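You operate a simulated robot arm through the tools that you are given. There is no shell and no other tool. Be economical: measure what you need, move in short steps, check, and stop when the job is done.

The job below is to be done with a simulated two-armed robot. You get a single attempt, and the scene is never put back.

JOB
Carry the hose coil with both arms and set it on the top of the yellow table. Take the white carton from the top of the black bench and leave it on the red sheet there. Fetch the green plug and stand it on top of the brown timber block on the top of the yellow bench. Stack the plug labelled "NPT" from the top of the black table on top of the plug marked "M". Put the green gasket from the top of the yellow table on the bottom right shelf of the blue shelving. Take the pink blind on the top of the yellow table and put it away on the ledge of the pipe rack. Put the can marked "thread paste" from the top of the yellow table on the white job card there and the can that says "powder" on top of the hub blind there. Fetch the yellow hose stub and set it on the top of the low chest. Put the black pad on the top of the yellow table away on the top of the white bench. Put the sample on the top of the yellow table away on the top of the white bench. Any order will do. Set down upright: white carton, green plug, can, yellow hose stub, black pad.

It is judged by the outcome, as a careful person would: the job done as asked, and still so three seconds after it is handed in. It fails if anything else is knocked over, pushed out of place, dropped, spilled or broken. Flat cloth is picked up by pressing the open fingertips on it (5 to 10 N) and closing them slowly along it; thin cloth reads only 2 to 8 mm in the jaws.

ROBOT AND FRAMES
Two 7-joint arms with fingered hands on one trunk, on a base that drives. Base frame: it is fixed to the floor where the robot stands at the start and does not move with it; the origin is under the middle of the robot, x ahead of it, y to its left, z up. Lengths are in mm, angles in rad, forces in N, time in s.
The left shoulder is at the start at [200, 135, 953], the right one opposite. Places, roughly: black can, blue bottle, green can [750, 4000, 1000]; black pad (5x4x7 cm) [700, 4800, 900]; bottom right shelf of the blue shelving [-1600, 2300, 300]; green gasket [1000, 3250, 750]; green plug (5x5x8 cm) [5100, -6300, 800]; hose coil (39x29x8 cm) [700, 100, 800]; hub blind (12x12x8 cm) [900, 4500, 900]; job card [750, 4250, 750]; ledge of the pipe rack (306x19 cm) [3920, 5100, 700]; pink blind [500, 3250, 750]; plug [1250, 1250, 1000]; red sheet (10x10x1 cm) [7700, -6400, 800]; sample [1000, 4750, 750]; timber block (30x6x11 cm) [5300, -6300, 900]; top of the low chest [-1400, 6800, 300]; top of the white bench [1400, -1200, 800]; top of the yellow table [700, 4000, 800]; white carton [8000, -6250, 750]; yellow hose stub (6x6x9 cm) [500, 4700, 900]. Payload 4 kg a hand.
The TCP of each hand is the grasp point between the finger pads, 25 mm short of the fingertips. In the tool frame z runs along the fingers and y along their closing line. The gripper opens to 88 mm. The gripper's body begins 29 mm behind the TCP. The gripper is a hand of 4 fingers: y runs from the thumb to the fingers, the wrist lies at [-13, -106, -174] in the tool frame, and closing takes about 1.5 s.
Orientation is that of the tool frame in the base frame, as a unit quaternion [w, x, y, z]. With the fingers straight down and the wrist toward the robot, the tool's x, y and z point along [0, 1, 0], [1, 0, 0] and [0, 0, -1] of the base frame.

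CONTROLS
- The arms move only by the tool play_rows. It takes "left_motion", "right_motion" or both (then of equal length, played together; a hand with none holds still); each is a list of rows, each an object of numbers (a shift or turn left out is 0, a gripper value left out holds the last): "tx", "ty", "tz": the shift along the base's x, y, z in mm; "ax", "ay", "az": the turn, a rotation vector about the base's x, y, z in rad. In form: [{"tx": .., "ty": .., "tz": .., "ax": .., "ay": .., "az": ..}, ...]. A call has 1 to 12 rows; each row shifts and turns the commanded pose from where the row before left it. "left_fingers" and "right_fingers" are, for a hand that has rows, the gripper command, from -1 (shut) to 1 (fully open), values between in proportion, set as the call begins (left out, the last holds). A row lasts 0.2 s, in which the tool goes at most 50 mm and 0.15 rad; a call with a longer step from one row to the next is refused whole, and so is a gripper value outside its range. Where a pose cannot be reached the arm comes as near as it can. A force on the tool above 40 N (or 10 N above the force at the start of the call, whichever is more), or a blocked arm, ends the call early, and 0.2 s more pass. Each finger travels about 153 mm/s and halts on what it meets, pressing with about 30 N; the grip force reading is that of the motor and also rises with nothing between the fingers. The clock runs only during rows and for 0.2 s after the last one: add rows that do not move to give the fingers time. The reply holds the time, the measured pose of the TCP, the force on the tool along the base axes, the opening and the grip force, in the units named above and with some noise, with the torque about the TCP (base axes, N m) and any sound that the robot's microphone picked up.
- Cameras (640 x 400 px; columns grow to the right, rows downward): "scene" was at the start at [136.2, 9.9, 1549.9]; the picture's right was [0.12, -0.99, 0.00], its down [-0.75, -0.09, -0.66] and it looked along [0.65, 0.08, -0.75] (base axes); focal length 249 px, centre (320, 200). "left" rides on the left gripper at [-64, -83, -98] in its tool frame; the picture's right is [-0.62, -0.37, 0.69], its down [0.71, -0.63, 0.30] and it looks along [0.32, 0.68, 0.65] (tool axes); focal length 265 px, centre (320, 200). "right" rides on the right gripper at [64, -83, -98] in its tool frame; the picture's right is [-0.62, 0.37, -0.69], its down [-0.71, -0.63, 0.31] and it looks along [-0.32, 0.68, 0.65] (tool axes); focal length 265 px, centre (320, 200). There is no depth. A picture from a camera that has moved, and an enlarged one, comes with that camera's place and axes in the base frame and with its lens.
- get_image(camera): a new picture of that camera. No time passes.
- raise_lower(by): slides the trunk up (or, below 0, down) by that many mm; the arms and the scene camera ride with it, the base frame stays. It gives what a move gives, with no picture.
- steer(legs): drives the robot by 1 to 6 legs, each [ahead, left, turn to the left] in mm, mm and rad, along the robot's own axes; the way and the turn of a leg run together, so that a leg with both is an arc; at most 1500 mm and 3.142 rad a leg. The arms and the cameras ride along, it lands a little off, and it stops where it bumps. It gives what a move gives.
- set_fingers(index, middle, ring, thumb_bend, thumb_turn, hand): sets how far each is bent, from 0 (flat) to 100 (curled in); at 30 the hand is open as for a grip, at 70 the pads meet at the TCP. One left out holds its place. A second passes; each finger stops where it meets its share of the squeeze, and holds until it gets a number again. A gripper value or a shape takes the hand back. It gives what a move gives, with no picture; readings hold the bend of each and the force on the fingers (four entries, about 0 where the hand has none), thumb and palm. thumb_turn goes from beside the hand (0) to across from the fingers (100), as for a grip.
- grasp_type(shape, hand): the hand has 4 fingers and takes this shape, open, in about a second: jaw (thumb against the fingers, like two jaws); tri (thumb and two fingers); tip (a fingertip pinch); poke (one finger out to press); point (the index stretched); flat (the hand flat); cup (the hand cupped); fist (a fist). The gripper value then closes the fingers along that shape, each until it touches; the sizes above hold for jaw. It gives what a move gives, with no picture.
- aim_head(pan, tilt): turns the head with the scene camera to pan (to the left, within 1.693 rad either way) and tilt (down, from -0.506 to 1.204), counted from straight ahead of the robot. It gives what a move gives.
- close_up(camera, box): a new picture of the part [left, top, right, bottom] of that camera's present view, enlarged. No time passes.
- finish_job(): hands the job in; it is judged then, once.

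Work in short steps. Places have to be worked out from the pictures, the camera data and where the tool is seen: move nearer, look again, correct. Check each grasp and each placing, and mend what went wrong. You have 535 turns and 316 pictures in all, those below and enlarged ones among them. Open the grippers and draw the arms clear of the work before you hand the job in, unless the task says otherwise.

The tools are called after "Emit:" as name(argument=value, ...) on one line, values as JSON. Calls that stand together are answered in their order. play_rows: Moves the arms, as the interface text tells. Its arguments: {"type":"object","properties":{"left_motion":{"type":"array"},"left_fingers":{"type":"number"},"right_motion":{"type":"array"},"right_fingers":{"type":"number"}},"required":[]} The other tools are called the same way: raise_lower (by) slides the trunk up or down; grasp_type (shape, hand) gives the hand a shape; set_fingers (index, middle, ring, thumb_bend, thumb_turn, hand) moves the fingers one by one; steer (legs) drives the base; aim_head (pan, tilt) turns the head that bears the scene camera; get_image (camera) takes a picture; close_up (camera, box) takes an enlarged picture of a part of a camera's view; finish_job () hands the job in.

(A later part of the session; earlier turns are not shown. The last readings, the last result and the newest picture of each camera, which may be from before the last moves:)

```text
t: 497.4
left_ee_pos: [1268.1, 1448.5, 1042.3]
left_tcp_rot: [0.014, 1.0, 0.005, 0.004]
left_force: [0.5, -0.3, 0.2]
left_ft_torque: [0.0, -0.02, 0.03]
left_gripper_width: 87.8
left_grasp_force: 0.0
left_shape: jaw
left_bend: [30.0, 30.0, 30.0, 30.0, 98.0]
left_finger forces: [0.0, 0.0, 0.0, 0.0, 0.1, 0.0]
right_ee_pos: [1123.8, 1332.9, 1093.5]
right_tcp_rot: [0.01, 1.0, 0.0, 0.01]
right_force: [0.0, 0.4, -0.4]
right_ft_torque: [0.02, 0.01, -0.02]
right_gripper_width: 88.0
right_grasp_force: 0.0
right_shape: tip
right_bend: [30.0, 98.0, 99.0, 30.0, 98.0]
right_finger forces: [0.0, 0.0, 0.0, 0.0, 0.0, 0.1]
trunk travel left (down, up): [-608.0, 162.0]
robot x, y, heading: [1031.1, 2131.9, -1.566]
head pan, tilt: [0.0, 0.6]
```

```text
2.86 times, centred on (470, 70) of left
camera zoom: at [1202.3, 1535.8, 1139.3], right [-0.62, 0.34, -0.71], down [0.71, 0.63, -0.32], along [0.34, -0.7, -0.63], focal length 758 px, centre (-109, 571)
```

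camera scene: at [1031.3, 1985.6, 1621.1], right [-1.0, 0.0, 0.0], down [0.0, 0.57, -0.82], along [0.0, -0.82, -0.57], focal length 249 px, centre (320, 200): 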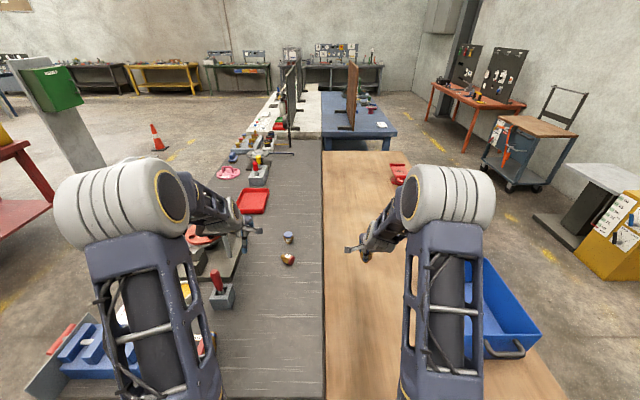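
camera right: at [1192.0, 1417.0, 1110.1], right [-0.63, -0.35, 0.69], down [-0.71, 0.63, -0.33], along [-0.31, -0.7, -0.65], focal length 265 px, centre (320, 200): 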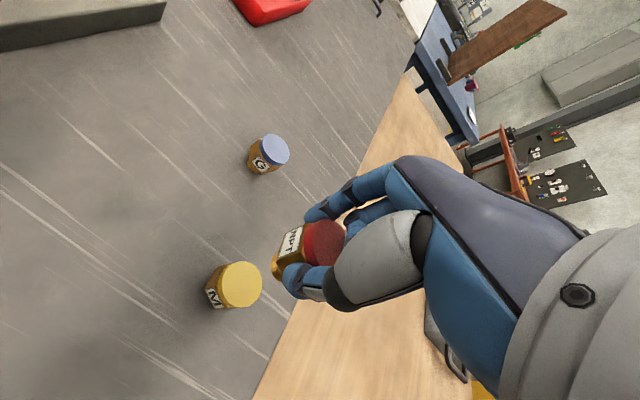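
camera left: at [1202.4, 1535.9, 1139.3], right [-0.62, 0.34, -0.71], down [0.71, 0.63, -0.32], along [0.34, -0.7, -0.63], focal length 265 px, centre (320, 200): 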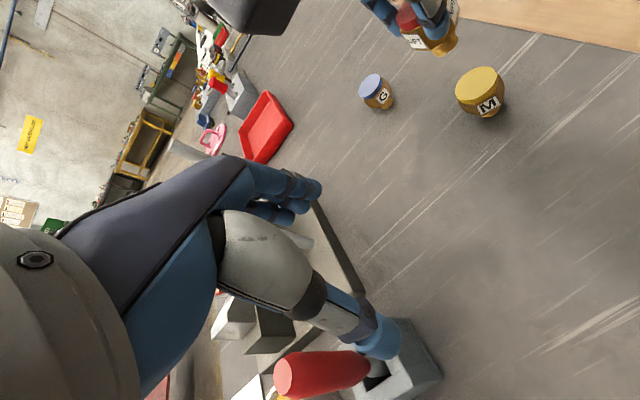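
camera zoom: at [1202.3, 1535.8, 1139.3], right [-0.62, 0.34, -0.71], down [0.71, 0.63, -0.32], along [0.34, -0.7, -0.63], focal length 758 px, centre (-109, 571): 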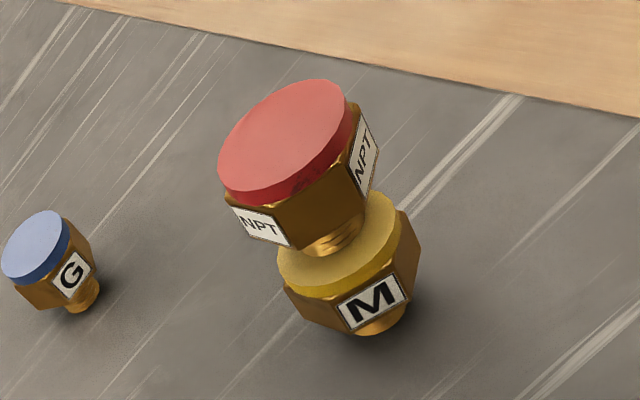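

NPT is stacked on M. Tidy up: right hand to jaw, then drive back to the yellow table for the pad and sample.

Emit:
grasp_type(hand="right", shape="jaw")

Emit:
play_rows(left_motion=[{"tz": 40, "ty": 15}, {"tz": 40, "ty": 15}, {}, {}, {}, {}], right_motion=[{"tz": 30}, {"tx": -40, "ty": 10}, {"tx": -45, "ty": 10}, {"tx": -45, "ty": 10}, {"tx": -45, "ty": 10}, {"tx": -45, "ty": 10}])

Emit:
steer(legs=[[-150, 0, 0], [0, -1330, 0], [0, 0, 1.571], [0, 1400, 0], [0, 800, 0]])

Emit:
aim_head(pan=0.3, tilt=0.65)

Emit:
get_image(camera="scene")

```text
t: 498.3
left_ee_pos: [1268.3, 1449.7, 1042.4]
left_tcp_rot: [0.015, 1.0, 0.005, 0.003]
left_force: [0.2, -0.2, 0.1]
left_ft_torque: [0.02, 0.05, -0.02]
left_gripper_width: 87.7
left_grasp_force: 0.1
left_shape: jaw
left_bend: [30.0, 30.0, 30.0, 30.0, 98.0]
left_finger forces: [0.1, 0.1, 0.0, 0.0, 0.1, 0.0]
right_ee_pos: [1124.2, 1332.4, 1093.3]
right_tcp_rot: [0.01, 1.0, -0.001, 0.01]
right_force: [-0.5, 0.2, 0.1]
right_ft_torque: [-0.04, 0.01, 0.02]
right_gripper_width: 87.7
right_grasp_force: 0.0
right_shape: jaw
right_bend: [30.0, 30.0, 30.0, 30.0, 98.0]
right_finger forces: [0.0, 0.0, 0.0, 0.0, 0.0, 0.0]
trunk travel left (down, up): [-608.0, 162.0]
robot x, y, heading: [1029.5, 2132.4, -1.577]
head pan, tilt: [0.0, 0.6]
```

```text
t: 499.7
left_ee_pos: [1271.3, 1481.2, 1121.6]
left_tcp_rot: [0.014, 1.0, 0.005, 0.003]
left_force: [-0.4, 0.4, -0.7]
left_ft_torque: [0.01, 0.04, 0.01]
left_gripper_width: 87.7
left_grasp_force: 0.0
left_shape: jaw
left_bend: [30.0, 30.0, 30.0, 30.0, 98.0]
left_finger forces: [0.0, 0.1, 0.1, 0.1, 0.0, 0.1]
right_ee_pos: [903.4, 1381.2, 1124.9]
right_tcp_rot: [0.01, 1.0, 0.0, 0.009]
right_force: [-0.3, -0.3, -0.1]
right_ft_torque: [0.06, 0.05, -0.02]
right_gripper_width: 87.8
right_grasp_force: 0.1
right_shape: jaw
right_bend: [30.0, 30.0, 30.0, 30.0, 98.0]
right_finger forces: [0.1, 0.0, 0.0, 0.1, 0.0, 0.1]
trunk travel left (down, up): [-608.0, 162.0]
robot x, y, heading: [1033.2, 2133.1, -1.575]
head pan, tilt: [0.0, 0.6]
```

```text
t: 521.5
left_ee_pos: [386.3, 4685.0, 1122.1]
left_tcp_rot: [0.008, 0.712, 0.702, 0.013]
left_force: [-0.6, -0.1, 0.1]
left_ft_torque: [-0.05, 0.0, -0.02]
left_gripper_width: 87.6
left_grasp_force: 0.0
left_shape: jaw
left_bend: [30.0, 30.0, 30.0, 30.0, 98.0]
left_finger forces: [0.1, 0.1, 0.0, 0.1, 0.1, 0.1]
right_ee_pos: [476.0, 4314.0, 1125.6]
right_tcp_rot: [0.001, 0.716, 0.698, 0.013]
right_force: [-0.3, -0.4, 0.2]
right_ft_torque: [-0.03, 0.01, 0.02]
right_gripper_width: 88.1
right_grasp_force: 0.0
right_shape: jaw
right_bend: [30.0, 30.0, 30.0, 30.0, 98.0]
right_finger forces: [0.0, 0.0, 0.1, 0.0, 0.0, 0.0]
trunk travel left (down, up): [-608.0, 162.0]
robot x, y, heading: [-272.4, 4460.9, -0.026]
head pan, tilt: [0.0, 0.6]
```

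```text
t: 522.3
left_ee_pos: [386.0, 4683.9, 1121.0]
left_tcp_rot: [0.008, 0.712, 0.702, 0.013]
left_force: [0.1, 0.0, 0.6]
left_ft_torque: [0.02, -0.02, -0.03]
left_gripper_width: 87.8
left_grasp_force: 0.0
left_shape: jaw
left_bend: [30.0, 30.0, 30.0, 30.0, 98.0]
left_finger forces: [0.0, 0.0, 0.1, 0.1, 0.1, 0.0]
right_ee_pos: [478.3, 4315.4, 1125.4]
right_tcp_rot: [0.0, 0.716, 0.698, 0.013]
right_force: [-0.5, -0.3, 0.7]
right_ft_torque: [-0.02, 0.0, -0.05]
right_gripper_width: 88.1
right_grasp_force: 0.2
right_shape: jaw
right_bend: [30.0, 30.0, 30.0, 30.0, 98.0]
right_finger forces: [0.0, 0.0, 0.1, 0.0, 0.0, 0.0]
trunk travel left (down, up): [-608.0, 162.0]
robot x, y, heading: [-271.1, 4459.1, -0.02]
head pan, tilt: [0.3, 0.649]
```

```text
132 pictures are left
camera scene: at [-129.0, 4485.0, 1616.8], right [0.27, -0.96, 0.0], down [-0.58, -0.16, -0.8], along [0.77, 0.22, -0.6], focal length 249 px, centre (320, 200)
```

scene: 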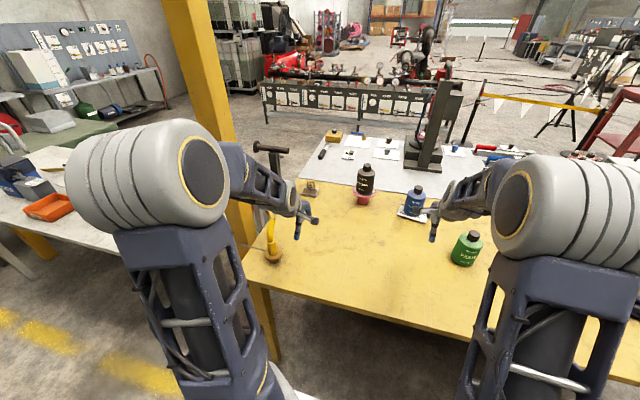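

Drive closer: forward 250, left 80, straightening.

Emit:
steer(legs=[[0, 0, 0.02], [250, 80, 0]])

Emit:
get_image(camera="left")

```text
t: 524.5
left_ee_pos: [634.6, 4774.6, 1120.7]
left_tcp_rot: [0.007, 0.707, 0.707, 0.013]
left_force: [0.3, 0.1, -0.9]
left_ft_torque: [-0.01, -0.03, 0.0]
left_gripper_width: 87.4
left_grasp_force: 0.1
left_shape: jaw
left_bend: [30.0, 30.0, 30.0, 30.0, 98.0]
left_finger forces: [0.0, 0.0, 0.0, 0.0, 0.0, 0.1]
right_ee_pos: [731.9, 4407.5, 1124.1]
right_tcp_rot: [0.001, 0.71, 0.704, 0.013]
right_force: [-0.6, 0.5, -0.4]
right_ft_torque: [0.01, 0.02, -0.04]
right_gripper_width: 87.7
right_grasp_force: 0.1
right_shape: jaw
right_bend: [30.0, 30.0, 30.0, 30.0, 98.0]
right_finger forces: [0.0, 0.0, 0.1, 0.0, 0.0, 0.0]
trunk travel left (down, up): [-608.0, 162.0]
robot x, y, heading: [-18.8, 4540.4, -0.007]
head pan, tilt: [0.3, 0.649]
```

```text
131 pictures are left
camera left: at [548.6, 4709.6, 1218.2], right [-0.35, -0.62, -0.71], down [-0.62, 0.72, -0.32], along [0.7, 0.33, -0.63], focal length 265 px, centre (320, 200)
```

left: 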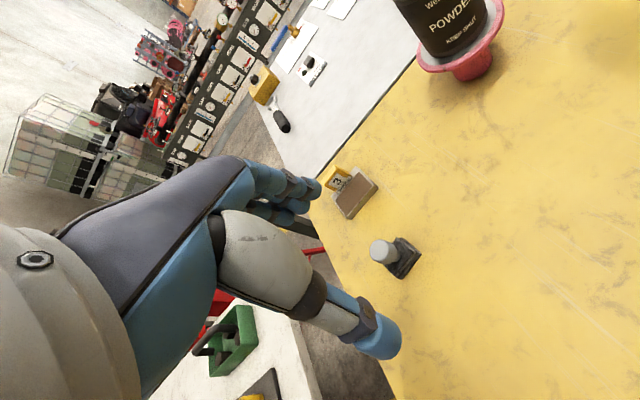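

Pad knob ≈[725,4822], top ≈920. Move above and check once.

Emit:
play_rows(left_motion=[{"tx": 30, "ty": 16}, {"tx": 30, "ty": 16}, {"tx": 30, "ty": 15}, {"tz": -40}, {"tz": -40}, {"tz": -40}, {}])

Emit:
get_image(camera="left")

```text
t: 526.1
left_ee_pos: [725.2, 4821.3, 999.6]
left_tcp_rot: [0.006, 0.707, 0.707, 0.014]
left_force: [-0.1, -0.3, -0.2]
left_ft_torque: [0.04, 0.0, 0.0]
left_gripper_width: 87.8
left_grasp_force: 0.1
left_shape: jaw
left_bend: [30.0, 30.0, 30.0, 30.0, 98.0]
left_finger forces: [0.1, 0.0, 0.1, 0.0, 0.1, 0.1]
right_ee_pos: [733.0, 4407.3, 1125.5]
right_tcp_rot: [0.0, 0.71, 0.704, 0.013]
right_force: [-0.3, 1.0, -0.1]
right_ft_torque: [0.03, 0.02, 0.02]
right_gripper_width: 87.6
right_grasp_force: 0.0
right_shape: jaw
right_bend: [30.0, 30.0, 30.0, 30.0, 98.0]
right_finger forces: [0.0, 0.0, 0.0, 0.1, 0.0, 0.0]
trunk travel left (down, up): [-608.0, 162.0]
robot x, y, heading: [-21.9, 4540.2, -0.005]
head pan, tilt: [0.3, 0.649]
```

```text
130 pictures are left
camera left: at [639.3, 4756.4, 1096.9], right [-0.35, -0.61, -0.71], down [-0.62, 0.72, -0.32], along [0.7, 0.33, -0.63], focal length 265 px, centre (320, 200)
```

left: 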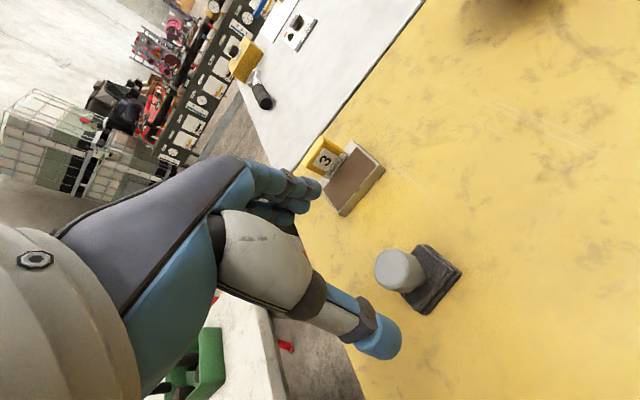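

Knob top triangulates to [728.6,4826,912]. Descend to 903, grip, lift.

Emit:
play_rows(left_motion=[{"tx": 3.5, "ty": 4.5, "tz": -30}, {"tz": -35}, {"tz": -20}, {"tz": -11}, {}])

Emit:
play_rows(left_motion=[{}, {}, {}, {}, {}, {}, {}, {}], left_fingers=-1)

Emit:
play_rows(left_motion=[{"tz": 10}, {"tz": 30}, {"tz": 40}, {"tz": 40}, {}])

Emit:
get_image(camera="left")

```text
t: 527.3
left_ee_pos: [727.9, 4824.5, 905.2]
left_tcp_rot: [0.008, 0.706, 0.708, 0.013]
left_force: [0.5, 0.4, -0.5]
left_ft_torque: [0.03, 0.0, 0.0]
left_gripper_width: 87.7
left_grasp_force: 0.1
left_shape: jaw
left_bend: [30.0, 30.0, 30.0, 30.0, 98.0]
left_finger forces: [0.0, 0.0, 0.0, 0.0, 0.0, 0.0]
right_ee_pos: [731.6, 4407.0, 1125.7]
right_tcp_rot: [0.0, 0.71, 0.704, 0.014]
right_force: [1.1, -0.1, -0.2]
right_ft_torque: [0.01, -0.01, 0.02]
right_gripper_width: 87.9
right_grasp_force: 0.0
right_shape: jaw
right_bend: [30.0, 30.0, 30.0, 30.0, 98.0]
right_finger forces: [0.0, 0.0, 0.0, 0.0, 0.0, 0.0]
trunk travel left (down, up): [-608.0, 162.0]
robot x, y, heading: [-13.8, 4542.0, -0.008]
head pan, tilt: [0.3, 0.649]
```

```text
t: 529.1
left_ee_pos: [726.4, 4825.8, 906.5]
left_tcp_rot: [0.007, 0.706, 0.708, 0.014]
left_force: [0.2, -0.3, -0.8]
left_ft_torque: [-0.01, 0.0, -0.06]
left_gripper_width: 20.1
left_grasp_force: 29.7
left_shape: jaw
left_bend: [74.0, 61.0, 65.0, 79.0, 100.0]
left_finger forces: [14.1, 8.4, 0.0, 0.1, 23.1, 0.0]
right_ee_pos: [732.0, 4406.8, 1125.1]
right_tcp_rot: [0.0, 0.71, 0.704, 0.013]
right_force: [0.8, 0.1, -0.5]
right_ft_torque: [0.0, -0.01, -0.02]
right_gripper_width: 87.7
right_grasp_force: 0.0
right_shape: jaw
right_bend: [30.0, 30.0, 30.0, 30.0, 98.0]
right_finger forces: [0.1, 0.1, 0.0, 0.1, 0.1, 0.0]
trunk travel left (down, up): [-608.0, 162.0]
robot x, y, heading: [-17.3, 4542.5, -0.013]
head pan, tilt: [0.3, 0.649]
```

```text
t: 530.3
left_ee_pos: [729.1, 4827.1, 1024.6]
left_tcp_rot: [0.008, 0.706, 0.708, 0.013]
left_force: [0.1, 0.4, -1.3]
left_ft_torque: [0.03, -0.02, 0.02]
left_gripper_width: 20.1
left_grasp_force: 29.8
left_shape: jaw
left_bend: [74.0, 61.0, 65.0, 79.0, 100.0]
left_finger forces: [14.2, 8.5, 0.0, 0.1, 23.4, 0.1]
right_ee_pos: [733.0, 4406.2, 1126.4]
right_tcp_rot: [0.001, 0.71, 0.704, 0.013]
right_force: [0.3, 0.2, 0.5]
right_ft_torque: [-0.01, 0.03, -0.04]
right_gripper_width: 88.0
right_grasp_force: 0.0
right_shape: jaw
right_bend: [30.0, 30.0, 30.0, 30.0, 98.0]
right_finger forces: [0.1, 0.0, 0.0, 0.0, 0.0, 0.0]
trunk travel left (down, up): [-608.0, 162.0]
robot x, y, heading: [-15.7, 4542.3, -0.006]
head pan, tilt: [0.3, 0.649]
```

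```text
129 pictures are left
camera left: at [642.6, 4761.9, 1121.2], right [-0.35, -0.62, -0.71], down [-0.62, 0.72, -0.32], along [0.7, 0.33, -0.63], focal length 265 px, centre (320, 200)
```

left: 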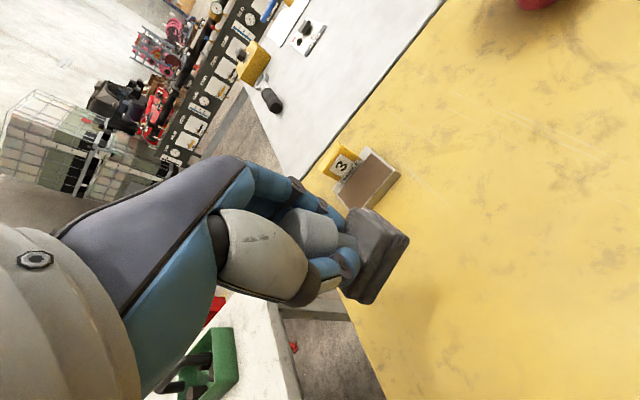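

Pad held. I relay it to a spot both hands reach, [600,4480], moving the right hand aside first.

Emit:
play_rows(left_motion=[{"tx": -14, "ty": -38}, {"tx": -14, "ty": -38}, {"tx": -14, "ty": -38}, {"tx": -14, "ty": -39}, {"tx": -14, "ty": -39}, {"tx": -15, "ty": -39}, {"tx": -15, "ty": -39}, {"tx": -15, "ty": -39}, {"tx": -14, "ty": -38}, {"tz": -40}, {"tz": -40}, {}], right_motion=[{"tx": -20, "ty": -40}, {"tx": -20, "ty": -40}, {"tx": -20, "ty": -40}, {"tx": -20, "ty": -40}, {"tx": -20, "ty": -30}, {"tx": -20, "ty": -30}, {}, {}, {}, {}, {}, {}])

Emit:
play_rows(left_motion=[{"tz": -20}, {"tz": -10}, {"tz": -4}, {"tz": -3}, {"tz": -2}, {}])

```text
t: 532.9
left_ee_pos: [599.7, 4480.3, 944.3]
left_tcp_rot: [0.008, 0.706, 0.708, 0.013]
left_force: [0.9, -0.5, -1.2]
left_ft_torque: [0.04, 0.02, 0.01]
left_gripper_width: 19.7
left_grasp_force: 29.2
left_shape: jaw
left_bend: [74.0, 61.0, 65.0, 79.0, 100.0]
left_finger forces: [14.7, 9.1, 0.1, 0.0, 23.7, 0.1]
right_ee_pos: [611.6, 4186.4, 1126.1]
right_tcp_rot: [0.0, 0.71, 0.704, 0.014]
right_force: [0.0, -0.4, -1.3]
right_ft_torque: [0.0, -0.02, 0.02]
right_gripper_width: 88.2
right_grasp_force: 0.0
right_shape: jaw
right_bend: [30.0, 30.0, 30.0, 30.0, 98.0]
right_finger forces: [0.1, 0.1, 0.0, 0.0, 0.0, 0.0]
trunk travel left (down, up): [-608.0, 162.0]
robot x, y, heading: [-18.1, 4540.8, -0.005]
head pan, tilt: [0.3, 0.649]
```

```text
t: 534.3
left_ee_pos: [599.3, 4477.9, 906.3]
left_tcp_rot: [0.008, 0.706, 0.708, 0.013]
left_force: [-1.1, -0.3, -0.4]
left_ft_torque: [0.02, 0.01, -0.02]
left_gripper_width: 20.0
left_grasp_force: 30.0
left_shape: jaw
left_bend: [74.0, 61.0, 65.0, 79.0, 100.0]
left_finger forces: [14.7, 9.1, 0.0, 0.0, 23.7, 0.0]
right_ee_pos: [612.0, 4186.4, 1126.4]
right_tcp_rot: [0.0, 0.71, 0.705, 0.013]
right_force: [-0.2, 0.1, -0.3]
right_ft_torque: [-0.01, 0.0, 0.01]
right_gripper_width: 87.9
right_grasp_force: 0.1
right_shape: jaw
right_bend: [30.0, 30.0, 30.0, 30.0, 98.0]
right_finger forces: [0.0, 0.1, 0.1, 0.0, 0.1, 0.0]
trunk travel left (down, up): [-608.0, 162.0]
robot x, y, heading: [-16.5, 4536.2, -0.006]
head pan, tilt: [0.3, 0.649]
```

Lower to contact, release, rise.

Emit:
play_rows(left_motion=[{"tz": -1.5}, {"tz": -1.5}, {"tz": -1}, {}])

Emit:
play_rows(left_motion=[{}, {}, {}, {}, {"tz": 10}, {"tz": 30}, {"tz": 40}, {"tz": 40}, {"tz": 40}, {"tz": 40}], left_fingers=1)

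Emit:
get_image(camera="left")

```text
t: 535.3
left_ee_pos: [599.0, 4477.6, 902.1]
left_tcp_rot: [0.008, 0.707, 0.707, 0.014]
left_force: [0.4, -0.8, 4.8]
left_ft_torque: [0.08, -0.09, -0.03]
left_gripper_width: 19.9
left_grasp_force: 29.8
left_shape: jaw
left_bend: [74.0, 61.0, 65.0, 79.0, 100.0]
left_finger forces: [15.7, 10.0, 0.0, 0.0, 24.6, 0.1]
right_ee_pos: [611.9, 4185.4, 1124.7]
right_tcp_rot: [0.0, 0.709, 0.705, 0.014]
right_force: [0.6, -0.2, -0.6]
right_ft_torque: [-0.03, -0.01, -0.04]
right_gripper_width: 87.8
right_grasp_force: 0.0
right_shape: jaw
right_bend: [30.0, 30.0, 30.0, 30.0, 98.0]
right_finger forces: [0.0, 0.0, 0.0, 0.0, 0.0, 0.1]
trunk travel left (down, up): [-608.0, 162.0]
robot x, y, heading: [-19.8, 4539.6, -0.008]
head pan, tilt: [0.3, 0.649]
```

```text
t: 537.5
left_ee_pos: [597.3, 4477.8, 1103.9]
left_tcp_rot: [0.008, 0.706, 0.708, 0.012]
left_force: [0.6, -0.1, 0.0]
left_ft_torque: [-0.02, -0.01, 0.01]
left_gripper_width: 87.9
left_grasp_force: 0.0
left_shape: jaw
left_bend: [30.0, 30.0, 30.0, 30.0, 98.0]
left_finger forces: [0.0, 0.0, 0.0, 0.0, 0.0, 0.1]
right_ee_pos: [613.1, 4186.1, 1126.1]
right_tcp_rot: [0.0, 0.71, 0.704, 0.013]
right_force: [0.1, 0.8, -0.2]
right_ft_torque: [0.0, 0.02, 0.02]
right_gripper_width: 87.7
right_grasp_force: 0.1
right_shape: jaw
right_bend: [30.0, 30.0, 30.0, 30.0, 98.0]
right_finger forces: [0.0, 0.0, 0.1, 0.0, 0.1, 0.0]
trunk travel left (down, up): [-608.0, 162.0]
robot x, y, heading: [-20.5, 4539.7, -0.004]
head pan, tilt: [0.3, 0.649]
```

```text
128 pictures are left
camera left: at [511.9, 4413.3, 1199.5], right [-0.35, -0.62, -0.71], down [-0.62, 0.72, -0.32], along [0.7, 0.33, -0.63], focal length 265 px, centre (320, 200)
```

left: 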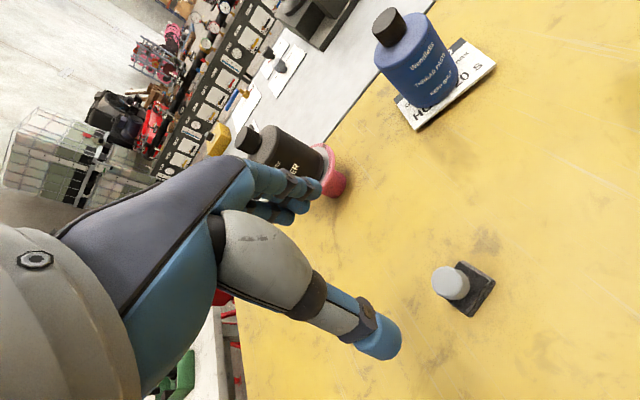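

Pad stands at [599,4478]. Left hand moves away and the right hand comes over the pad.

Emit:
play_rows(left_motion=[{"ty": 40}, {"ty": 40}, {"ty": 40}, {"ty": 40}, {"ty": 40}, {"ty": 40}, {"ty": 30}, {}, {}, {}, {}], right_motion=[{}, {"ty": 40}, {"ty": 40}, {"ty": 40}, {"ty": 40}, {"ty": 44, "tx": -5}, {"ty": 44, "tx": -5}, {"ty": 44, "tx": -4}, {"tz": -40}, {"tz": -40}, {"tz": -40}])

Emit:
get_image(camera="right")

```text
t: 539.9
left_ee_pos: [601.1, 4748.8, 1103.2]
left_tcp_rot: [0.008, 0.706, 0.708, 0.014]
left_force: [-0.7, 0.3, 0.2]
left_ft_torque: [0.04, 0.0, -0.01]
left_gripper_width: 87.6
left_grasp_force: 0.1
left_shape: jaw
left_bend: [30.0, 30.0, 30.0, 30.0, 98.0]
left_finger forces: [0.0, 0.0, 0.0, 0.0, 0.0, 0.1]
right_ee_pos: [597.2, 4477.9, 1004.5]
right_tcp_rot: [0.001, 0.71, 0.704, 0.014]
right_force: [0.5, -0.1, 0.0]
right_ft_torque: [0.0, 0.0, -0.02]
right_gripper_width: 87.8
right_grasp_force: 0.1
right_shape: jaw
right_bend: [30.0, 30.0, 30.0, 30.0, 97.0]
right_finger forces: [0.0, 0.1, 0.0, 0.0, 0.1, 0.1]
trunk travel left (down, up): [-608.0, 162.0]
robot x, y, heading: [-17.0, 4541.3, -0.005]
head pan, tilt: [0.3, 0.649]
```

```text
127 pictures are left
camera right: at [512.9, 4540.6, 1102.6], right [0.35, -0.64, 0.69], down [-0.63, -0.7, -0.33], along [0.69, -0.32, -0.65], focal length 265 px, centre (320, 200)
```

right: 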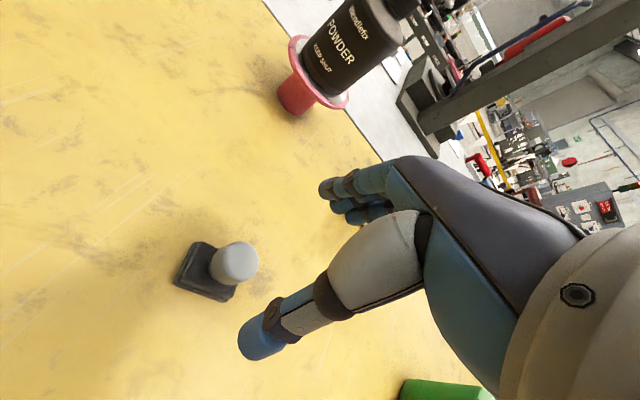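

Aligned within a few mm. Descend to 903, grip and lift.

Emit:
play_rows(right_motion=[{"tx": 3, "ty": 2, "tz": -35}, {"tz": -35}, {"tz": -20}, {"tz": -11}, {}])

Emit:
play_rows(right_motion=[{}, {}, {}, {}, {}, {}, {}, {}], right_fingers=-1)

Emit:
play_rows(right_motion=[{"tz": 10}, {"tz": 30}, {"tz": 40}, {"tz": 40}, {"tz": 40}, {"tz": 40}, {"tz": 40}, {}])

Emit:
get_image(camera="right")

```text
t: 541.1
left_ee_pos: [600.1, 4748.3, 1102.8]
left_tcp_rot: [0.007, 0.706, 0.708, 0.014]
left_force: [-0.3, -0.1, 0.1]
left_ft_torque: [-0.01, 0.01, 0.01]
left_gripper_width: 87.7
left_grasp_force: 0.1
left_shape: jaw
left_bend: [30.0, 30.0, 30.0, 30.0, 98.0]
left_finger forces: [0.0, 0.0, 0.0, 0.1, 0.0, 0.1]
right_ee_pos: [600.1, 4480.6, 905.2]
right_tcp_rot: [0.0, 0.71, 0.704, 0.014]
right_force: [0.3, -0.6, 0.1]
right_ft_torque: [0.02, 0.01, 0.01]
right_gripper_width: 87.9
right_grasp_force: 0.1
right_shape: jaw
right_bend: [30.0, 30.0, 30.0, 30.0, 97.0]
right_finger forces: [0.1, 0.1, 0.0, 0.0, 0.0, 0.0]
trunk travel left (down, up): [-608.0, 162.0]
robot x, y, heading: [-18.6, 4541.8, -0.009]
head pan, tilt: [0.3, 0.649]
```

```text
t: 542.9
left_ee_pos: [601.3, 4747.7, 1103.3]
left_tcp_rot: [0.007, 0.706, 0.708, 0.014]
left_force: [-0.6, 0.0, -0.7]
left_ft_torque: [-0.01, -0.03, 0.0]
left_gripper_width: 87.5
left_grasp_force: 0.2
left_shape: jaw
left_bend: [30.0, 30.0, 30.0, 30.0, 98.0]
left_finger forces: [0.1, 0.0, 0.0, 0.0, 0.1, 0.1]
right_ee_pos: [599.7, 4479.9, 904.9]
right_tcp_rot: [0.0, 0.71, 0.704, 0.014]
right_force: [0.3, 0.8, -0.5]
right_ft_torque: [0.02, 0.03, -0.02]
right_gripper_width: 19.4
right_grasp_force: 30.3
right_shape: jaw
right_bend: [74.0, 72.0, 67.0, 79.0, 100.0]
right_finger forces: [17.2, 5.9, 0.0, 0.1, 22.4, 0.1]
trunk travel left (down, up): [-608.0, 162.0]
robot x, y, heading: [-20.0, 4540.5, -0.007]
head pan, tilt: [0.3, 0.649]
```

```text
t: 544.7
left_ee_pos: [600.7, 4749.0, 1102.3]
left_tcp_rot: [0.009, 0.707, 0.707, 0.013]
left_force: [0.0, -0.6, 0.4]
left_ft_torque: [0.0, 0.01, 0.02]
left_gripper_width: 87.8
left_grasp_force: 0.1
left_shape: jaw
left_bend: [30.0, 30.0, 30.0, 30.0, 98.0]
left_finger forces: [0.0, 0.0, 0.0, 0.1, 0.1, 0.0]
right_ee_pos: [600.8, 4480.0, 1147.7]
right_tcp_rot: [0.0, 0.71, 0.704, 0.013]
right_force: [0.0, -0.4, -1.3]
right_ft_torque: [-0.01, 0.02, -0.03]
right_gripper_width: 18.9
right_grasp_force: 29.8
right_shape: jaw
right_bend: [74.0, 72.0, 67.0, 79.0, 100.0]
right_finger forces: [17.2, 6.0, 0.0, 0.1, 23.4, 0.0]
trunk travel left (down, up): [-608.0, 162.0]
robot x, y, heading: [-14.8, 4540.5, -0.006]
head pan, tilt: [0.3, 0.649]
```

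```text
126 pictures are left
camera right: at [516.5, 4542.0, 1244.7], right [0.35, -0.64, 0.69], down [-0.63, -0.7, -0.33], along [0.69, -0.32, -0.65], focal length 265 px, centre (320, 200)
```

right: 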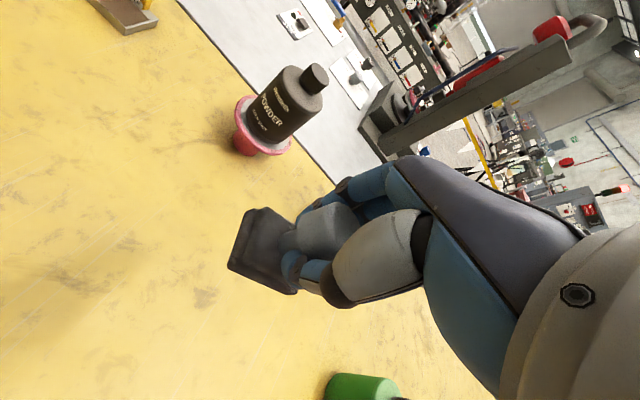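

Pad secured. Shift 150 left for the sample tag (≈[935,4833,874]) and bring the left hand over it.

Emit:
play_rows(left_motion=[{"ty": -35, "tx": 30}, {"ty": -35, "tx": 30}, {"tx": 40}, {"tx": 40}, {}])

Emit:
steer(legs=[[0, 150, 0.006]])

Emit:
play_rows(left_motion=[{"tx": 45}, {"tx": 45}, {"tx": 45}, {"tx": 30}, {"tz": -40}, {"tz": -40}, {}])

Emit:
get_image(camera="left")

```text
t: 545.9
left_ee_pos: [738.3, 4679.1, 1101.6]
left_tcp_rot: [0.007, 0.706, 0.708, 0.013]
left_force: [0.0, -0.2, 0.7]
left_ft_torque: [-0.02, -0.02, -0.04]
left_gripper_width: 87.5
left_grasp_force: 0.0
left_shape: jaw
left_bend: [30.0, 30.0, 30.0, 30.0, 98.0]
left_finger forces: [0.0, 0.0, 0.0, 0.0, 0.0, 0.1]
right_ee_pos: [600.2, 4479.1, 1146.4]
right_tcp_rot: [0.001, 0.71, 0.704, 0.014]
right_force: [0.2, 0.0, -0.2]
right_ft_torque: [0.01, 0.03, -0.03]
right_gripper_width: 19.1
right_grasp_force: 29.9
right_shape: jaw
right_bend: [74.0, 72.0, 67.0, 79.0, 100.0]
right_finger forces: [17.4, 6.1, 0.0, 0.0, 23.4, 0.1]
trunk travel left (down, up): [-608.0, 162.0]
robot x, y, heading: [-17.0, 4539.5, -0.006]
head pan, tilt: [0.3, 0.649]
```

```text
t: 547.3
left_ee_pos: [738.7, 4839.9, 1102.2]
left_tcp_rot: [0.008, 0.703, 0.711, 0.014]
left_force: [-0.8, -0.1, 0.4]
left_ft_torque: [0.03, -0.01, 0.02]
left_gripper_width: 87.6
left_grasp_force: 0.0
left_shape: jaw
left_bend: [30.0, 30.0, 30.0, 30.0, 98.0]
left_finger forces: [0.0, 0.0, 0.0, 0.1, 0.1, 0.0]
right_ee_pos: [601.6, 4637.4, 1146.2]
right_tcp_rot: [0.0, 0.708, 0.706, 0.013]
right_force: [0.5, 0.4, -0.9]
right_ft_torque: [0.0, 0.02, 0.04]
right_gripper_width: 19.2
right_grasp_force: 30.0
right_shape: jaw
right_bend: [74.0, 72.0, 67.0, 79.0, 100.0]
right_finger forces: [17.2, 6.2, 0.0, 0.0, 23.5, 0.0]
trunk travel left (down, up): [-608.0, 162.0]
robot x, y, heading: [-19.4, 4694.8, 0.001]
head pan, tilt: [0.3, 0.649]
```

```text
t: 548.9
left_ee_pos: [901.8, 4840.9, 1023.5]
left_tcp_rot: [0.008, 0.704, 0.71, 0.015]
left_force: [0.1, 0.8, 0.0]
left_ft_torque: [-0.01, 0.01, 0.04]
left_gripper_width: 87.4
left_grasp_force: 0.1
left_shape: jaw
left_bend: [30.0, 30.0, 30.0, 30.0, 98.0]
left_finger forces: [0.1, 0.1, 0.1, 0.0, 0.1, 0.1]
right_ee_pos: [601.5, 4638.3, 1147.3]
right_tcp_rot: [0.0, 0.707, 0.707, 0.014]
right_force: [0.0, 0.9, -0.8]
right_ft_torque: [0.0, 0.0, 0.0]
right_gripper_width: 18.9
right_grasp_force: 30.2
right_shape: jaw
right_bend: [74.0, 72.0, 67.0, 79.0, 100.0]
right_finger forces: [17.4, 6.2, 0.0, 0.1, 23.4, 0.0]
trunk travel left (down, up): [-608.0, 162.0]
robot x, y, heading: [-17.0, 4698.4, 0.001]
head pan, tilt: [0.3, 0.649]
```

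```text
125 pictures are left
camera left: at [816.0, 4775.9, 1119.8], right [-0.34, -0.62, -0.71], down [-0.63, 0.71, -0.32], along [0.7, 0.34, -0.63], focal length 265 px, centre (320, 200)
```

left: 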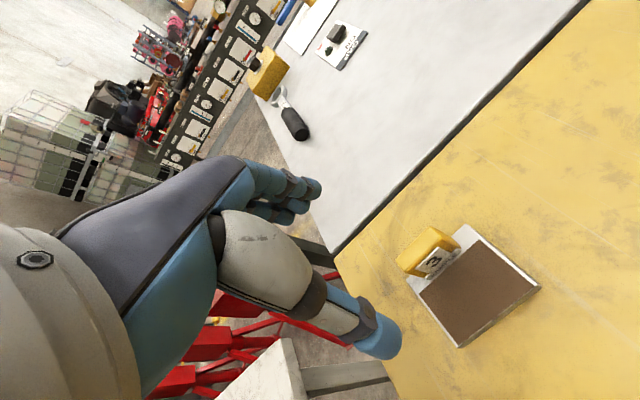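

Tag centre ≈[931,4830,878], faces along x. Descend to 893 straddling the tag and check.

Emit:
play_rows(left_motion=[{"tx": 15, "ty": -6}, {"tx": 14, "ty": -5}, {"tz": -40}, {"tz": -40}, {"tz": -30}, {"tz": -18}, {}])

Emit:
get_image(camera="left")

```text
t: 550.5
left_ee_pos: [934.1, 4828.6, 892.4]
left_tcp_rot: [0.008, 0.703, 0.711, 0.014]
left_force: [0.0, 0.4, 0.2]
left_ft_torque: [0.01, -0.01, 0.04]
left_gripper_width: 87.7
left_grasp_force: 0.1
left_shape: jaw
left_bend: [30.0, 30.0, 30.0, 30.0, 98.0]
left_finger forces: [0.1, 0.0, 0.0, 0.0, 0.0, 0.0]
right_ee_pos: [601.4, 4639.3, 1146.3]
right_tcp_rot: [0.0, 0.708, 0.706, 0.014]
right_force: [0.2, 0.3, -1.3]
right_ft_torque: [-0.01, -0.01, 0.01]
right_gripper_width: 19.0
right_grasp_force: 29.8
right_shape: jaw
right_bend: [74.0, 72.0, 67.0, 79.0, 100.0]
right_finger forces: [17.4, 6.1, 0.0, 0.0, 23.5, 0.1]
trunk travel left (down, up): [-608.0, 162.0]
robot x, y, heading: [-14.9, 4692.3, 0.002]
head pan, tilt: [0.3, 0.649]
```

```text
124 pictures are left
camera left: at [847.0, 4763.1, 989.1], right [-0.34, -0.62, -0.71], down [-0.63, 0.71, -0.32], along [0.7, 0.34, -0.63], focal length 265 px, centre (320, 200)
```

left: 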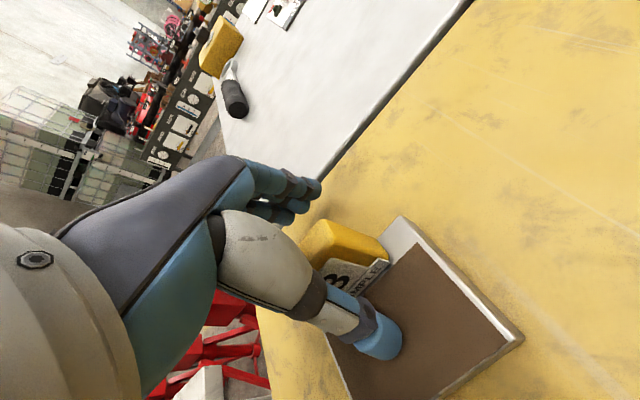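

Tag is between thumb and fingers. Close and lift.

Emit:
play_rows(left_motion=[{}, {}, {}, {}, {}, {}, {}, {}], left_fingers=-1)

Emit:
play_rows(left_motion=[{"tz": 10}, {"tz": 20}, {"tz": 30}, {"tz": 40}, {}])

Emit:
get_image(camera="left")

```text
t: 552.3
left_ee_pos: [931.4, 4827.2, 891.7]
left_tcp_rot: [0.006, 0.704, 0.71, 0.013]
left_force: [-2.3, 0.4, -0.6]
left_ft_torque: [0.0, 0.09, -0.02]
left_gripper_width: 11.2
left_grasp_force: 29.8
left_shape: jaw
left_bend: [70.0, 70.0, 70.0, 72.0, 100.0]
left_finger forces: [15.3, 8.4, 0.3, 0.0, 27.8, 0.1]
right_ee_pos: [601.5, 4637.7, 1146.5]
right_tcp_rot: [0.0, 0.707, 0.707, 0.014]
right_force: [0.0, -0.5, -0.6]
right_ft_torque: [0.0, 0.01, 0.01]
right_gripper_width: 18.9
right_grasp_force: 29.9
right_shape: jaw
right_bend: [74.0, 72.0, 67.0, 79.0, 100.0]
right_finger forces: [17.4, 6.2, 0.0, 0.0, 23.4, 0.0]
trunk travel left (down, up): [-608.0, 162.0]
robot x, y, heading: [-13.1, 4695.5, -0.002]
head pan, tilt: [0.3, 0.649]
```

```text
t: 553.5
left_ee_pos: [932.4, 4828.8, 993.9]
left_tcp_rot: [0.008, 0.703, 0.711, 0.012]
left_force: [1.0, 0.2, -5.7]
left_ft_torque: [-0.06, -0.19, 0.01]
left_gripper_width: 10.7
left_grasp_force: 29.5
left_shape: jaw
left_bend: [70.0, 70.0, 70.0, 72.0, 100.0]
left_finger forces: [16.8, 9.4, 0.3, 0.0, 26.6, 0.1]
right_ee_pos: [602.4, 4638.0, 1146.0]
right_tcp_rot: [0.0, 0.708, 0.706, 0.015]
right_force: [-0.3, -0.4, -0.1]
right_ft_torque: [-0.02, 0.0, -0.01]
right_gripper_width: 19.4
right_grasp_force: 30.2
right_shape: jaw
right_bend: [74.0, 72.0, 67.0, 79.0, 100.0]
right_finger forces: [17.4, 6.3, 0.0, 0.0, 23.4, 0.1]
trunk travel left (down, up): [-608.0, 162.0]
robot x, y, heading: [-21.4, 4696.1, -0.001]
head pan, tilt: [0.3, 0.649]
```

```text
123 pictures are left
camera left: at [847.4, 4762.8, 1090.8], right [-0.34, -0.62, -0.71], down [-0.63, 0.71, -0.32], along [0.7, 0.34, -0.63], focal length 265 px, centre (320, 200)
```

left: 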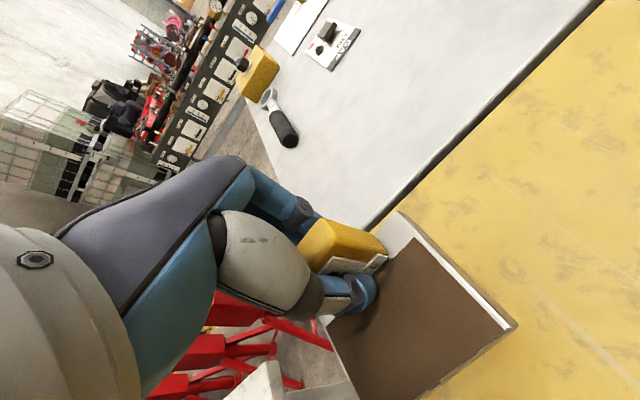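

Sample held (≈0.55 kg). Raise both, back out and drive via the aisle and gap to the east side.

Emit:
play_rows(left_motion=[{"tz": 40}, {"tz": 40}, {"tz": 40}, {"tz": 40}, {"tz": 30}], right_motion=[{"tz": 20}, {"tz": 20}, {}, {}, {}])

Emit:
steer(legs=[[-290, 0, 0], [0, -1200, 0], [0, -1240, 0]])

```text
t: 554.7
left_ee_pos: [931.6, 4826.9, 1183.9]
left_tcp_rot: [0.007, 0.703, 0.711, 0.014]
left_force: [1.0, -0.5, -5.5]
left_ft_torque: [0.02, -0.18, 0.0]
left_gripper_width: 10.6
left_grasp_force: 30.0
left_shape: jaw
left_bend: [70.0, 70.0, 70.0, 72.0, 100.0]
left_finger forces: [16.8, 9.3, 0.2, 0.1, 26.7, 0.1]
right_ee_pos: [602.9, 4638.0, 1186.7]
right_tcp_rot: [0.0, 0.707, 0.707, 0.014]
right_force: [0.7, -0.5, -1.3]
right_ft_torque: [0.0, 0.0, 0.0]
right_gripper_width: 19.1
right_grasp_force: 29.9
right_shape: jaw
right_bend: [74.0, 72.0, 67.0, 79.0, 100.0]
right_finger forces: [17.6, 6.0, 0.1, 0.0, 23.6, 0.1]
trunk travel left (down, up): [-608.0, 162.0]
robot x, y, heading: [-20.2, 4696.4, -0.002]
head pan, tilt: [0.3, 0.649]
```

```text
t: 568.3
left_ee_pos: [637.9, 2375.9, 1183.9]
left_tcp_rot: [0.007, 0.706, 0.708, 0.015]
left_force: [0.5, 0.2, -6.1]
left_ft_torque: [0.05, -0.19, 0.02]
left_gripper_width: 10.9
left_grasp_force: 29.5
left_shape: jaw
left_bend: [70.0, 70.0, 70.0, 72.0, 100.0]
left_finger forces: [16.9, 9.2, 0.2, 0.1, 26.7, 0.1]
right_ee_pos: [307.8, 2187.3, 1186.9]
right_tcp_rot: [0.0, 0.709, 0.705, 0.013]
right_force: [0.3, -0.7, -1.2]
right_ft_torque: [-0.02, 0.0, 0.0]
right_gripper_width: 18.9
right_grasp_force: 30.3
right_shape: jaw
right_bend: [74.0, 72.0, 67.0, 79.0, 100.0]
right_finger forces: [17.5, 6.2, 0.0, 0.0, 23.7, 0.0]
trunk travel left (down, up): [-608.0, 162.0]
robot x, y, heading: [-309.8, 2250.4, -0.001]
head pan, tilt: [0.3, 0.649]
```

Grips steady. Through the gap to x≈2400, then face −x.

Emit:
steer(legs=[[1400, 0, 0], [1330, 0, 0], [0, 0, -1.571], [0, 0, -1.571], [0, 1400, 0], [0, 1400, 0]])

Emit:
aim_head(pan=0.2, tilt=0.5)

Emit:
get_image(camera="scene")

```text
t: 602.4
left_ee_pos: [1358.1, -710.5, 1182.9]
left_tcp_rot: [-0.014, -0.701, 0.713, 0.008]
left_force: [-0.1, 0.3, -5.5]
left_ft_torque: [0.02, 0.14, 0.01]
left_gripper_width: 9.8
left_grasp_force: 30.0
left_shape: jaw
left_bend: [70.0, 70.0, 70.0, 72.0, 100.0]
left_finger forces: [16.1, 8.5, 0.0, 0.1, 25.4, 0.1]
right_ee_pos: [1692.5, -530.0, 1187.2]
right_tcp_rot: [-0.014, -0.697, 0.717, 0.001]
right_force: [0.1, -0.7, -1.4]
right_ft_torque: [0.01, 0.0, -0.01]
right_gripper_width: 18.6
right_grasp_force: 30.5
right_shape: jaw
right_bend: [74.0, 72.0, 67.0, 79.0, 100.0]
right_finger forces: [17.7, 7.0, 0.0, 0.1, 22.4, 0.0]
trunk travel left (down, up): [-608.0, 162.0]
robot x, y, heading: [2309.2, -601.3, 3.113]
head pan, tilt: [0.3, 0.649]
```

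```text
t: 603.1
left_ee_pos: [1359.0, -710.3, 1182.3]
left_tcp_rot: [-0.013, -0.701, 0.713, 0.008]
left_force: [-0.4, 0.5, -4.5]
left_ft_torque: [0.02, 0.19, -0.01]
left_gripper_width: 10.1
left_grasp_force: 30.6
left_shape: jaw
left_bend: [70.0, 70.0, 70.0, 72.0, 100.0]
left_finger forces: [16.1, 8.8, 0.1, 0.1, 25.5, 0.1]
right_ee_pos: [1691.9, -529.9, 1186.6]
right_tcp_rot: [-0.015, -0.697, 0.717, 0.001]
right_force: [0.1, 0.8, -1.3]
right_ft_torque: [0.0, 0.0, 0.02]
right_gripper_width: 18.5
right_grasp_force: 30.1
right_shape: jaw
right_bend: [74.0, 72.0, 67.0, 79.0, 100.0]
right_finger forces: [17.8, 6.9, 0.1, 0.1, 22.4, 0.0]
trunk travel left (down, up): [-608.0, 162.0]
robot x, y, heading: [2311.7, -602.3, 3.111]
head pan, tilt: [0.201, 0.499]
```

```text
122 pictures are left
camera scene: at [2159.9, -616.6, 1630.1], right [-0.17, 0.98, 0.0], down [0.47, 0.08, -0.88], along [-0.86, -0.15, -0.48], focal length 249 px, centre (320, 200)
```

scene: 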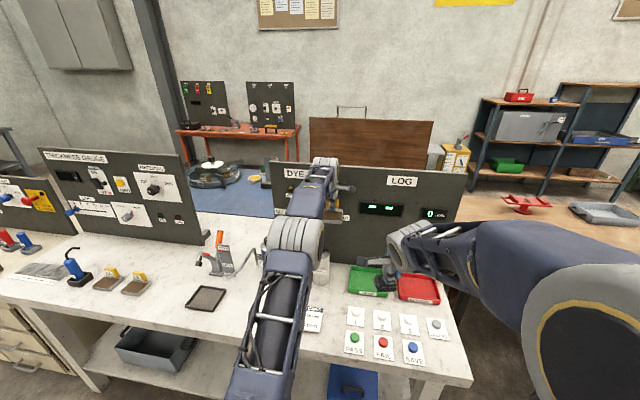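

White bench with panels (x≈1280) and items; my left hand is close to the panel, so back off 200 mm first, then re-view.

Emit:
steer(legs=[[-200, 0, 0.03]])

Emit:
aim_head(pan=0.45, tilt=0.6)

Emit:
get_image(camera="scene")

```text
t: 604.7
left_ee_pos: [1563.2, -743.1, 1182.6]
left_tcp_rot: [0.013, 0.712, -0.702, -0.007]
left_force: [1.0, 0.1, -5.2]
left_ft_torque: [-0.03, 0.19, 0.0]
left_gripper_width: 9.9
left_grasp_force: 30.1
left_shape: jaw
left_bend: [70.0, 70.0, 70.0, 72.0, 100.0]
left_finger forces: [16.2, 8.7, 0.1, 0.0, 25.6, 0.1]
right_ee_pos: [1890.7, -551.2, 1187.1]
right_tcp_rot: [0.014, 0.708, -0.706, 0.0]
right_force: [0.4, -0.3, -0.8]
right_ft_torque: [-0.01, -0.01, -0.04]
right_gripper_width: 18.8
right_grasp_force: 30.3
right_shape: jaw
right_bend: [74.0, 72.0, 67.0, 79.0, 100.0]
right_finger forces: [17.7, 6.8, 0.1, 0.0, 22.4, 0.0]
trunk travel left (down, up): [-608.0, 162.0]
robot x, y, heading: [2516.1, -606.3, -3.137]
head pan, tilt: [0.201, 0.499]
```

```text
t: 605.4
left_ee_pos: [1563.2, -742.4, 1184.3]
left_tcp_rot: [0.014, 0.712, -0.702, -0.007]
left_force: [0.7, -0.1, -5.3]
left_ft_torque: [0.0, 0.14, -0.03]
left_gripper_width: 10.1
left_grasp_force: 30.4
left_shape: jaw
left_bend: [70.0, 70.0, 70.0, 72.0, 100.0]
left_finger forces: [16.2, 8.8, 0.1, 0.1, 25.7, 0.0]
right_ee_pos: [1891.5, -550.9, 1187.5]
right_tcp_rot: [0.013, 0.708, -0.706, 0.0]
right_force: [0.5, -0.2, -1.0]
right_ft_torque: [0.0, 0.0, 0.02]
right_gripper_width: 18.8
right_grasp_force: 29.8
right_shape: jaw
right_bend: [74.0, 72.0, 67.0, 79.0, 100.0]
right_finger forces: [17.8, 6.9, 0.0, 0.0, 22.5, 0.0]
trunk travel left (down, up): [-608.0, 162.0]
robot x, y, heading: [2510.3, -604.4, -3.138]
head pan, tilt: [0.45, 0.6]
```

```text
121 pictures are left
camera scene: at [2370.2, -643.5, 1621.1], right [-0.44, 0.9, 0.0], down [0.51, 0.25, -0.83], along [-0.74, -0.36, -0.56], focal length 249 px, centre (320, 200)
```

scene: 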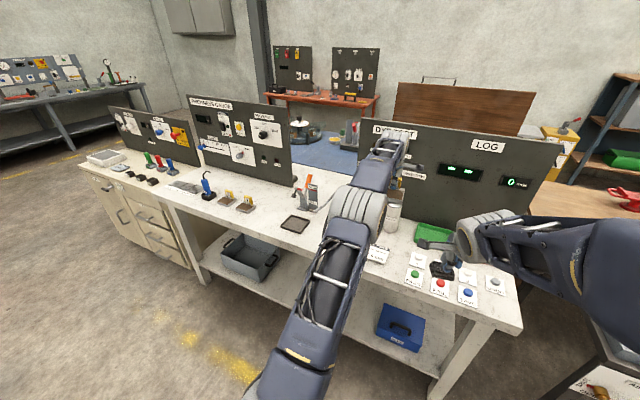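

Zoom on the middle of the bench for free spots.

Emit:
close_up(camera="scene", box=[160, 150, 420, 290])

```text
2.46 times, centred on (290, 220) of scene
camera zoom: at [2370.2, -643.5, 1621.1], right [-0.44, 0.9, 0.0], down [0.51, 0.25, -0.83], along [-0.74, -0.36, -0.56], focal length 612 px, centre (394, 151)
```

zoom: 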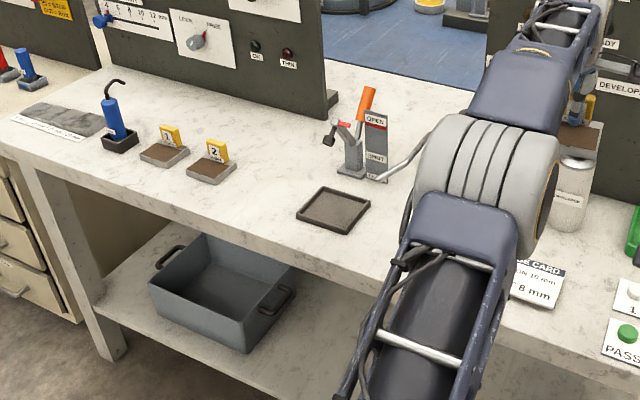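

Plan: sample next to samples 1 and 2 at ≈[1600,−1320]; pad at ≈[1575,−956] if free. Move to (2330,−1170) and look.

Emit:
steer(legs=[[0, 566, 0], [170, 0, 0]])

Emit:
aim_head(pan=0.0, tilt=0.85)

Emit:
get_image(camera="scene")

```text
t: 609.7
left_ee_pos: [1399.9, -1306.2, 1183.9]
left_tcp_rot: [0.013, 0.713, -0.701, -0.008]
left_force: [0.5, -0.1, -5.6]
left_ft_torque: [-0.03, 0.17, -0.01]
left_gripper_width: 9.7
left_grasp_force: 30.1
left_shape: jaw
left_bend: [70.0, 70.0, 70.0, 72.0, 100.0]
left_finger forces: [16.3, 8.7, 0.0, 0.0, 25.6, 0.0]
right_ee_pos: [1725.8, -1114.1, 1187.4]
right_tcp_rot: [0.014, 0.71, -0.704, 0.0]
right_force: [0.1, -0.2, -0.6]
right_ft_torque: [-0.04, 0.05, -0.01]
right_gripper_width: 18.6
right_grasp_force: 29.8
right_shape: jaw
right_bend: [74.0, 72.0, 67.0, 79.0, 100.0]
right_finger forces: [17.8, 6.9, 0.0, 0.1, 22.6, 0.1]
trunk travel left (down, up): [-608.0, 162.0]
robot x, y, heading: [2345.0, -1162.8, -3.137]
head pan, tilt: [0.45, 0.6]
```

```text
t: 610.6
left_ee_pos: [1398.9, -1306.5, 1183.3]
left_tcp_rot: [0.013, 0.714, -0.7, -0.007]
left_force: [-1.2, 0.7, -4.8]
left_ft_torque: [0.02, 0.13, -0.01]
left_gripper_width: 10.0
left_grasp_force: 29.7
left_shape: jaw
left_bend: [70.0, 70.0, 70.0, 72.0, 100.0]
left_finger forces: [16.3, 8.6, 0.1, 0.1, 25.6, 0.0]
right_ee_pos: [1726.2, -1115.8, 1187.5]
right_tcp_rot: [0.013, 0.71, -0.704, 0.001]
right_force: [0.2, -0.7, -1.0]
right_ft_torque: [-0.04, -0.01, 0.02]
right_gripper_width: 18.6
right_grasp_force: 30.2
right_shape: jaw
right_bend: [74.0, 72.0, 67.0, 79.0, 100.0]
right_finger forces: [17.8, 6.9, 0.1, 0.0, 22.5, 0.0]
trunk travel left (down, up): [-608.0, 162.0]
robot x, y, heading: [2348.1, -1165.5, -3.129]
head pan, tilt: [0.0, 0.85]
```

```text
119 pictures are left
camera scene: at [2207.2, -1165.3, 1600.2], right [-0.01, 1.0, 0.0], down [0.75, 0.01, -0.66], along [-0.66, -0.01, -0.75], focal length 249 px, centre (320, 200)
```

scene: 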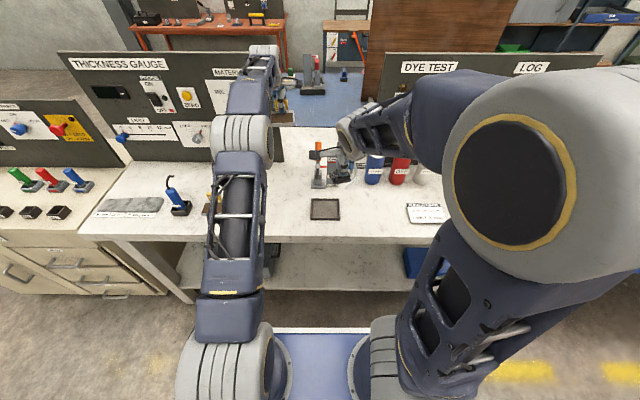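

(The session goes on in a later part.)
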